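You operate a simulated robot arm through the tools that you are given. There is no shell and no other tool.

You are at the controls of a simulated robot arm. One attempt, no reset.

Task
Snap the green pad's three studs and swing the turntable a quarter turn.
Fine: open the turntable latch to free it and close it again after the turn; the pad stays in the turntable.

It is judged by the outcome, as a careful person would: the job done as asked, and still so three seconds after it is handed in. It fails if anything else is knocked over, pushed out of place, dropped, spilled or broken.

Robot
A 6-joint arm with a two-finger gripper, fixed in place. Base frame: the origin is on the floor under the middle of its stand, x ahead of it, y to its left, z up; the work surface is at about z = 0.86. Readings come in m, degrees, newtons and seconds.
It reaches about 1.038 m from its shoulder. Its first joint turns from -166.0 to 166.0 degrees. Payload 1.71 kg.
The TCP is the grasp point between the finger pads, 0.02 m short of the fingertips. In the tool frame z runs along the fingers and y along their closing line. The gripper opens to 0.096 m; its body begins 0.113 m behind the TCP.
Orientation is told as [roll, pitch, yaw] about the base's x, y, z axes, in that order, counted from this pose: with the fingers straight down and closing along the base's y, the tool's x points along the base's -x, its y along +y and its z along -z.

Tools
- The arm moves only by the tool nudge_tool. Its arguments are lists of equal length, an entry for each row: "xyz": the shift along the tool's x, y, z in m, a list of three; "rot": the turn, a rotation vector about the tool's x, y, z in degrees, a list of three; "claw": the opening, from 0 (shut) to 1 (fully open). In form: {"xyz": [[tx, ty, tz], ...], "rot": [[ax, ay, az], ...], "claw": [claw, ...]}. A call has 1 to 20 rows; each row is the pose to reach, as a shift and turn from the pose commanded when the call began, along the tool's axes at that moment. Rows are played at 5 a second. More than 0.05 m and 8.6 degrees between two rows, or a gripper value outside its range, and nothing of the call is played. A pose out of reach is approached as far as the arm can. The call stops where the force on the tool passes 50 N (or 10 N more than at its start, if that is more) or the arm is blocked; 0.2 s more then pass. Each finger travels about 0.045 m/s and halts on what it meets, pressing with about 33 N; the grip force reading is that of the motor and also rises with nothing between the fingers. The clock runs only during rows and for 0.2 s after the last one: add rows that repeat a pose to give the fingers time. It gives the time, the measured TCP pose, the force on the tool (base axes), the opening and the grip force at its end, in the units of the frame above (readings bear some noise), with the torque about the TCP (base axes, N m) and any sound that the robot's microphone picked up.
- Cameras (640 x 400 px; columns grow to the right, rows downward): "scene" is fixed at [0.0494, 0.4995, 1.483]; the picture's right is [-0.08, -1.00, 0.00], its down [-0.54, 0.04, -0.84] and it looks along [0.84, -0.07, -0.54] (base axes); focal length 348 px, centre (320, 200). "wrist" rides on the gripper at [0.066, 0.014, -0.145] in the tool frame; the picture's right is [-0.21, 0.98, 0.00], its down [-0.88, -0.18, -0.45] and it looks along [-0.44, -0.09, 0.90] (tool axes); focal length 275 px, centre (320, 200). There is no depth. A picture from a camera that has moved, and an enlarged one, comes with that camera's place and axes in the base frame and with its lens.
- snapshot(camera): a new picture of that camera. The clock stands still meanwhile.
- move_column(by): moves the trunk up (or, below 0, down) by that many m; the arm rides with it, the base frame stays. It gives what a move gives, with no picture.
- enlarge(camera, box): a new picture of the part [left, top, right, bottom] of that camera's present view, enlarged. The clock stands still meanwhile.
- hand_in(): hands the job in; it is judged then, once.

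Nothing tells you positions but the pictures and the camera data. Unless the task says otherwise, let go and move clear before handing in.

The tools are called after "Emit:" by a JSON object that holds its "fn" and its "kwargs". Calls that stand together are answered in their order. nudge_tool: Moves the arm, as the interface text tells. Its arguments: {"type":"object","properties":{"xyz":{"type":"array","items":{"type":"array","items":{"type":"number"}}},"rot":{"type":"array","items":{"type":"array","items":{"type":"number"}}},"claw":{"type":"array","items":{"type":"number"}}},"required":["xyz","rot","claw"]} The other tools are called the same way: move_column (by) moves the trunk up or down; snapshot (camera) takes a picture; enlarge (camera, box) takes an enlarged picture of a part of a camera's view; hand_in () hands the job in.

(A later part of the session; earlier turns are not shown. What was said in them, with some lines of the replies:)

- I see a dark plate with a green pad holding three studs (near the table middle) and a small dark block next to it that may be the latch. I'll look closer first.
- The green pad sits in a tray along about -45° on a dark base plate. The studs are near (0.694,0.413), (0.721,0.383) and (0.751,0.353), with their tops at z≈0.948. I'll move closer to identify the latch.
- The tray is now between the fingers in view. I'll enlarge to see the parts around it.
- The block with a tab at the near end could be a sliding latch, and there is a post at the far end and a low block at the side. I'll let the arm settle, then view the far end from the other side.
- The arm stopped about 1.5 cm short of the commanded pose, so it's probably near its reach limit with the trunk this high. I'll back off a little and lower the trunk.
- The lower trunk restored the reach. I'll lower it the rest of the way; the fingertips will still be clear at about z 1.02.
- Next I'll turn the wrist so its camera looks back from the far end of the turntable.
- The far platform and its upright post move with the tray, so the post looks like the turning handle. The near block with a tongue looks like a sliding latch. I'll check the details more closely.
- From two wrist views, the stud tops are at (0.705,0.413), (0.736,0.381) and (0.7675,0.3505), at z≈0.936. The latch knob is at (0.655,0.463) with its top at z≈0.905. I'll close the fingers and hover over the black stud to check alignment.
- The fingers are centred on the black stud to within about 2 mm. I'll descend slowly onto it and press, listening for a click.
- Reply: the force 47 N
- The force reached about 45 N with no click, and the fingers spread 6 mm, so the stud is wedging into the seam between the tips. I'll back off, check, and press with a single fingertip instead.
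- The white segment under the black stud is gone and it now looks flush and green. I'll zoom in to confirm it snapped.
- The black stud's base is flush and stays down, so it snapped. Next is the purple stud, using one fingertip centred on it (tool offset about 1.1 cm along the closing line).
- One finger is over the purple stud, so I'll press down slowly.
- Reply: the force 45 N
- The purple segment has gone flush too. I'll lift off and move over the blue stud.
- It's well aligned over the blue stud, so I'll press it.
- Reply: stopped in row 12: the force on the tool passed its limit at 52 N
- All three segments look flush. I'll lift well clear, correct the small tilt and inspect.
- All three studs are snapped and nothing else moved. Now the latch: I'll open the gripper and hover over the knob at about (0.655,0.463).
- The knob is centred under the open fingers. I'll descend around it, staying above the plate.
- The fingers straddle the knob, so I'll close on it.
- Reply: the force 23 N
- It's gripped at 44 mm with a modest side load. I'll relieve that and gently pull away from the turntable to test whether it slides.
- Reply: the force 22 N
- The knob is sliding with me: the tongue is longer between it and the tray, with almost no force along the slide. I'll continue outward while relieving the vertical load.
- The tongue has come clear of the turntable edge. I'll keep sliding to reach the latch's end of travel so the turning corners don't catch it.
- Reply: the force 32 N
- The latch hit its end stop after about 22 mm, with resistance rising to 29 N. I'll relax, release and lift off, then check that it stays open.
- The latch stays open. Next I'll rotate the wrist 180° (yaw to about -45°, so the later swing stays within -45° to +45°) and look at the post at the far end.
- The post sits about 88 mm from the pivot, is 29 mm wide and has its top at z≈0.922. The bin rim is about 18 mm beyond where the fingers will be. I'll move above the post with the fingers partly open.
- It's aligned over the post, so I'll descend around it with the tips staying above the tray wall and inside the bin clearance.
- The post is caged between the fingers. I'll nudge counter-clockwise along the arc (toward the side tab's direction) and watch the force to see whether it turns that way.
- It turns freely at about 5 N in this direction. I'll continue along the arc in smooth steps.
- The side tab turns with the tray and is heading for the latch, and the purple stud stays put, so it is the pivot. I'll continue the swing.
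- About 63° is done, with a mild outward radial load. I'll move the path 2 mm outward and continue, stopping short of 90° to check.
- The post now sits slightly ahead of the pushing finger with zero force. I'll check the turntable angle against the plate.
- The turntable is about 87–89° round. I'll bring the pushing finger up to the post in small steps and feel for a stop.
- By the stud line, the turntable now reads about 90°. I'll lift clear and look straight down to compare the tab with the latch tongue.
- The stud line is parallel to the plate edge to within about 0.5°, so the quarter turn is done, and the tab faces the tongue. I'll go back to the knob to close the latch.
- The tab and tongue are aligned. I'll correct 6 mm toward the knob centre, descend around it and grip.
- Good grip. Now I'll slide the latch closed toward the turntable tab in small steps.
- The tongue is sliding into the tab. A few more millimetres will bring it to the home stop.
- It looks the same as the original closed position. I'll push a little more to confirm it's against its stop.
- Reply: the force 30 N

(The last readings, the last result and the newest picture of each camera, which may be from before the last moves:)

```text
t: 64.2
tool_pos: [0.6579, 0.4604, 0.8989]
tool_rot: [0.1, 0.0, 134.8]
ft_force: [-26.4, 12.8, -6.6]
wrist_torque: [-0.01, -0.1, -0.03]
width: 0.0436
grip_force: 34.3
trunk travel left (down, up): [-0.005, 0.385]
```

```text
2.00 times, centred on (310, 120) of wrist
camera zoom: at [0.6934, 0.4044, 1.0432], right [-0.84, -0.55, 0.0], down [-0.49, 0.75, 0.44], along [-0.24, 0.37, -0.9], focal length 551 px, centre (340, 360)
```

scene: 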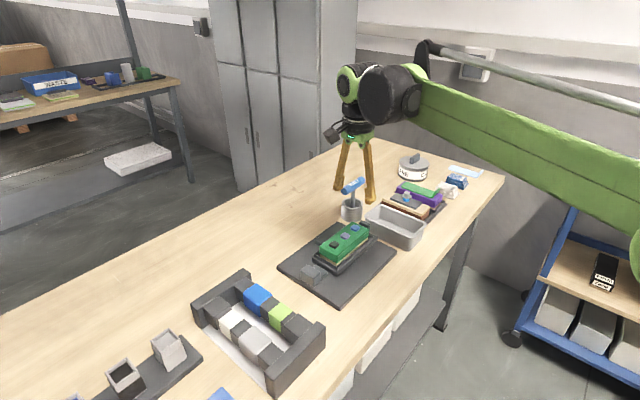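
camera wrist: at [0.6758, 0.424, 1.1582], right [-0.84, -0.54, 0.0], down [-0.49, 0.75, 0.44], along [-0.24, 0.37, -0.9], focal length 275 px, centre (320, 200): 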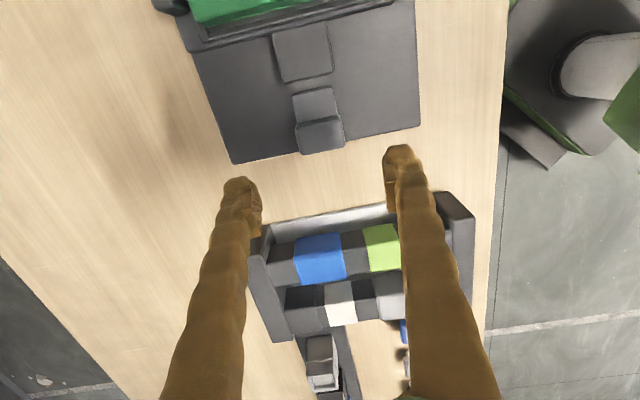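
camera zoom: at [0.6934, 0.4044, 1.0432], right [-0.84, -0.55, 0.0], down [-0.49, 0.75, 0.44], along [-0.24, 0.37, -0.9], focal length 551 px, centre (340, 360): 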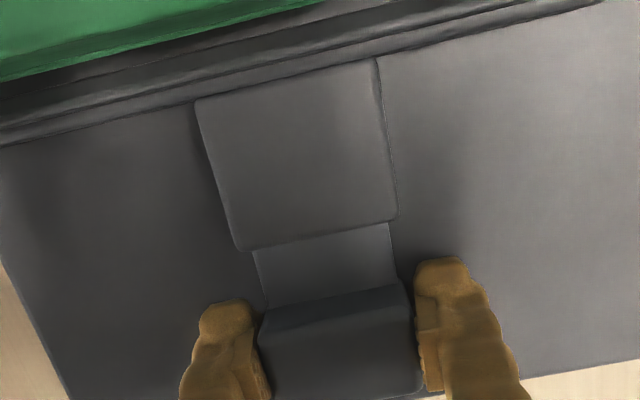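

It's firmly against the closed stop (28 N). I'll relax, release and lift away.

Emit:
{"fn": "nudge_tool", "kwargs": {"xyz": [[-0.0014, 0, 0], [-0.0014, 0, 0], [-0.0014, 0, 0], [-0.0014, 0, 0], [-0.0014, 0, -0.02], [-0.0014, 0, -0.05], [-0.0014, 0, -0.09], [-0.0014, 0, -0.13], [-0.0014, 0, -0.17], [-0.0014, 0, -0.17]], "rot": [[0, 0, 0], [0, 0, 0], [0, 0, 0], [0, 0, 0], [0, 0, 0], [0, 0, 0], [0, 0, 0], [0, 0, 0], [0, 0, 0], [0, 0, 0]], "claw": [0.3, 0.7, 0.8, 0.8, 0.8, 0.8, 0.8, 0.8, 0.8, 0.8]}}

Emit:
{"fn": "snapshot", "kwargs": {"camera": "wrist"}}

Emit:
{"fn": "snapshot", "kwargs": {"camera": "scene"}}

Emit:
{"fn": "enlarge", "kwargs": {"camera": "scene", "box": [275, 200, 415, 310]}}

```text
t: 66.4
tool_pos: [0.6572, 0.4601, 1.0683]
tool_rot: [0.1, 0.1, 134.8]
ft_force: [-0.1, 0.0, -0.3]
wrist_torque: [-0.01, -0.02, -0.02]
width: 0.0768
grip_force: 0.1
trunk travel left (down, up): [-0.005, 0.385]
```

```text
taken
camera wrist: at [0.6932, 0.4047, 1.2128], right [-0.84, -0.54, 0.0], down [-0.49, 0.75, 0.44], along [-0.24, 0.37, -0.9], focal length 275 px, centre (320, 200)
```

wrist: 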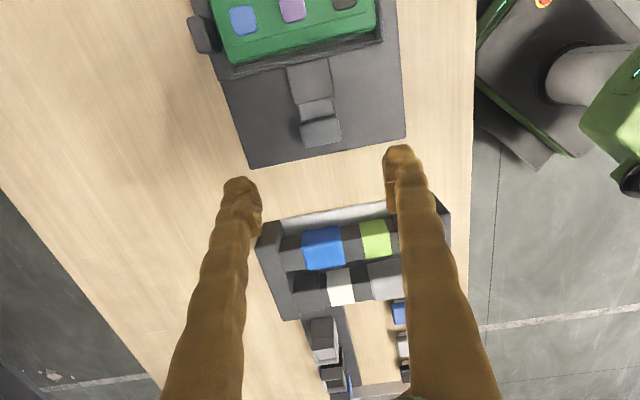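

```text
taken
```

scene: 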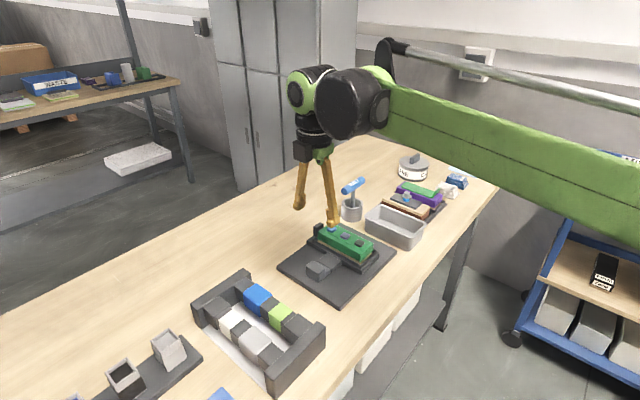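

```text
3.64 times, centred on (345, 255) of scene
camera zoom: at [0.0494, 0.4995, 1.483], right [-0.08, -1.0, 0.0], down [-0.54, 0.04, -0.84], along [0.84, -0.07, -0.54], focal length 1264 px, centre (229, 0)
```

zoom: 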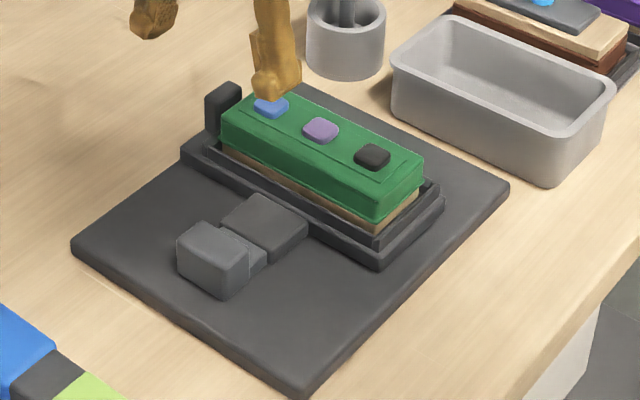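

The turntable is turned, the latch closed and the pad seated. I'll retreat and check the studs and surroundings before handing in.

Emit:
{"fn": "nudge_tool", "kwargs": {"xyz": [[-0.03, 0.0, -0.02], [-0.06, 0.01, -0.04], [-0.08, 0.03, -0.06], [-0.08, 0.06, -0.08], [-0.08, 0.09, -0.09], [-0.08, 0.09, -0.09], [-0.08, 0.09, -0.09]], "rot": [[0, 0, 0], [0, 0, 0], [0, 0, 0], [0, 0, 0], [0, 0, 0], [0, 0, 0], [0, 0, 0]], "claw": [0.8, 0.8, 0.8, 0.8, 0.8, 0.8, 0.8]}}

Emit:
{"fn": "enlarge", "kwargs": {"camera": "scene", "box": [315, 215, 385, 270]}}

Emit:
{"fn": "enlarge", "kwargs": {"camera": "scene", "box": [270, 140, 510, 310]}}

Emit:
{"fn": "snapshot", "kwargs": {"camera": "wrist"}}

```text
t: 68.0
tool_pos: [0.5384, 0.4528, 1.1592]
tool_rot: [-0.1, 0.1, 134.8]
ft_force: [0.2, 0.6, -0.5]
wrist_torque: [0.03, -0.02, 0.01]
width: 0.0765
grip_force: 0.0
trunk travel left (down, up): [-0.005, 0.385]
```

```text
7.27 times, centred on (350, 242) of scene
camera zoom: at [0.0494, 0.4995, 1.483], right [-0.08, -1.0, 0.0], down [-0.54, 0.04, -0.84], along [0.84, -0.07, -0.54], focal length 2528 px, centre (102, -109)
```

zoom: 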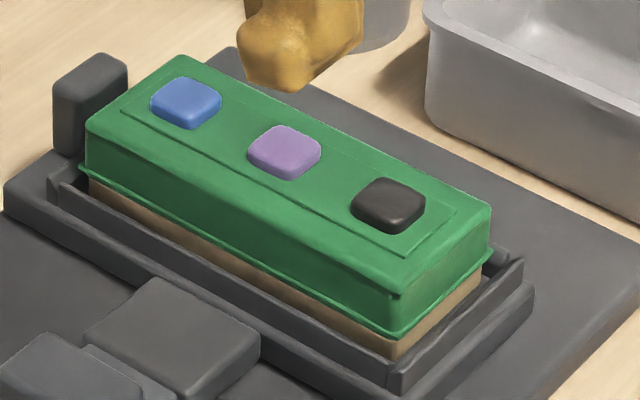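

```text
2.35 times, centred on (390, 225) of scene
camera zoom: at [0.0494, 0.4995, 1.483], right [-0.08, -1.0, 0.0], down [-0.54, 0.04, -0.84], along [0.84, -0.07, -0.54], focal length 818 px, centre (155, 141)
```

zoom: 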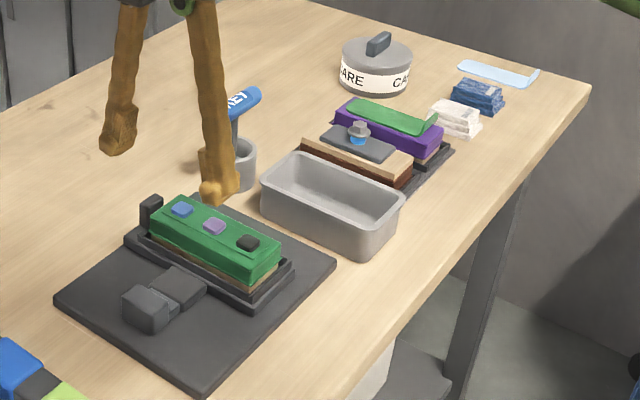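

```text
taken
camera wrist: at [0.5746, 0.3966, 1.3029], right [-0.84, -0.54, 0.0], down [-0.49, 0.75, 0.44], along [-0.24, 0.37, -0.9], focal length 275 px, centre (320, 200)
```

wrist: 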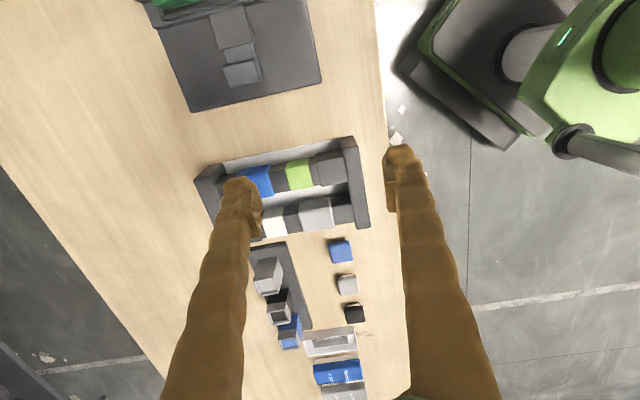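

All three studs sit flush at the same height. The turntable is a quarter turn round with the latch closed and the pad seated, and nothing else has moved. The gripper is open and clear, so I'm handing in.

Emit:
{"fn": "hand_in", "kwargs": {}}

```text
The job is handed in.
```

I pressed all three studs on the green pad down flush, swung the turntable a quarter turn and closed its latch again. I've handed the job in and don't have the verdict yet.

- **Studs:** each took about 42–52 N. I heard no click, but all three bases stayed level with the pad.
- **Turntable:** I opened the latch and turned it counter-clockwise seen from above. The line of studs ended parallel to the base plate edge to within about half a degree.
- **Latch:** its tongue is engaged in the turntable's side tab and pushed against its closed stop.
- **Surroundings:** the pad stayed in the turntable, and nothing else moved in the final pictures. The gripper is open and clear of the work.
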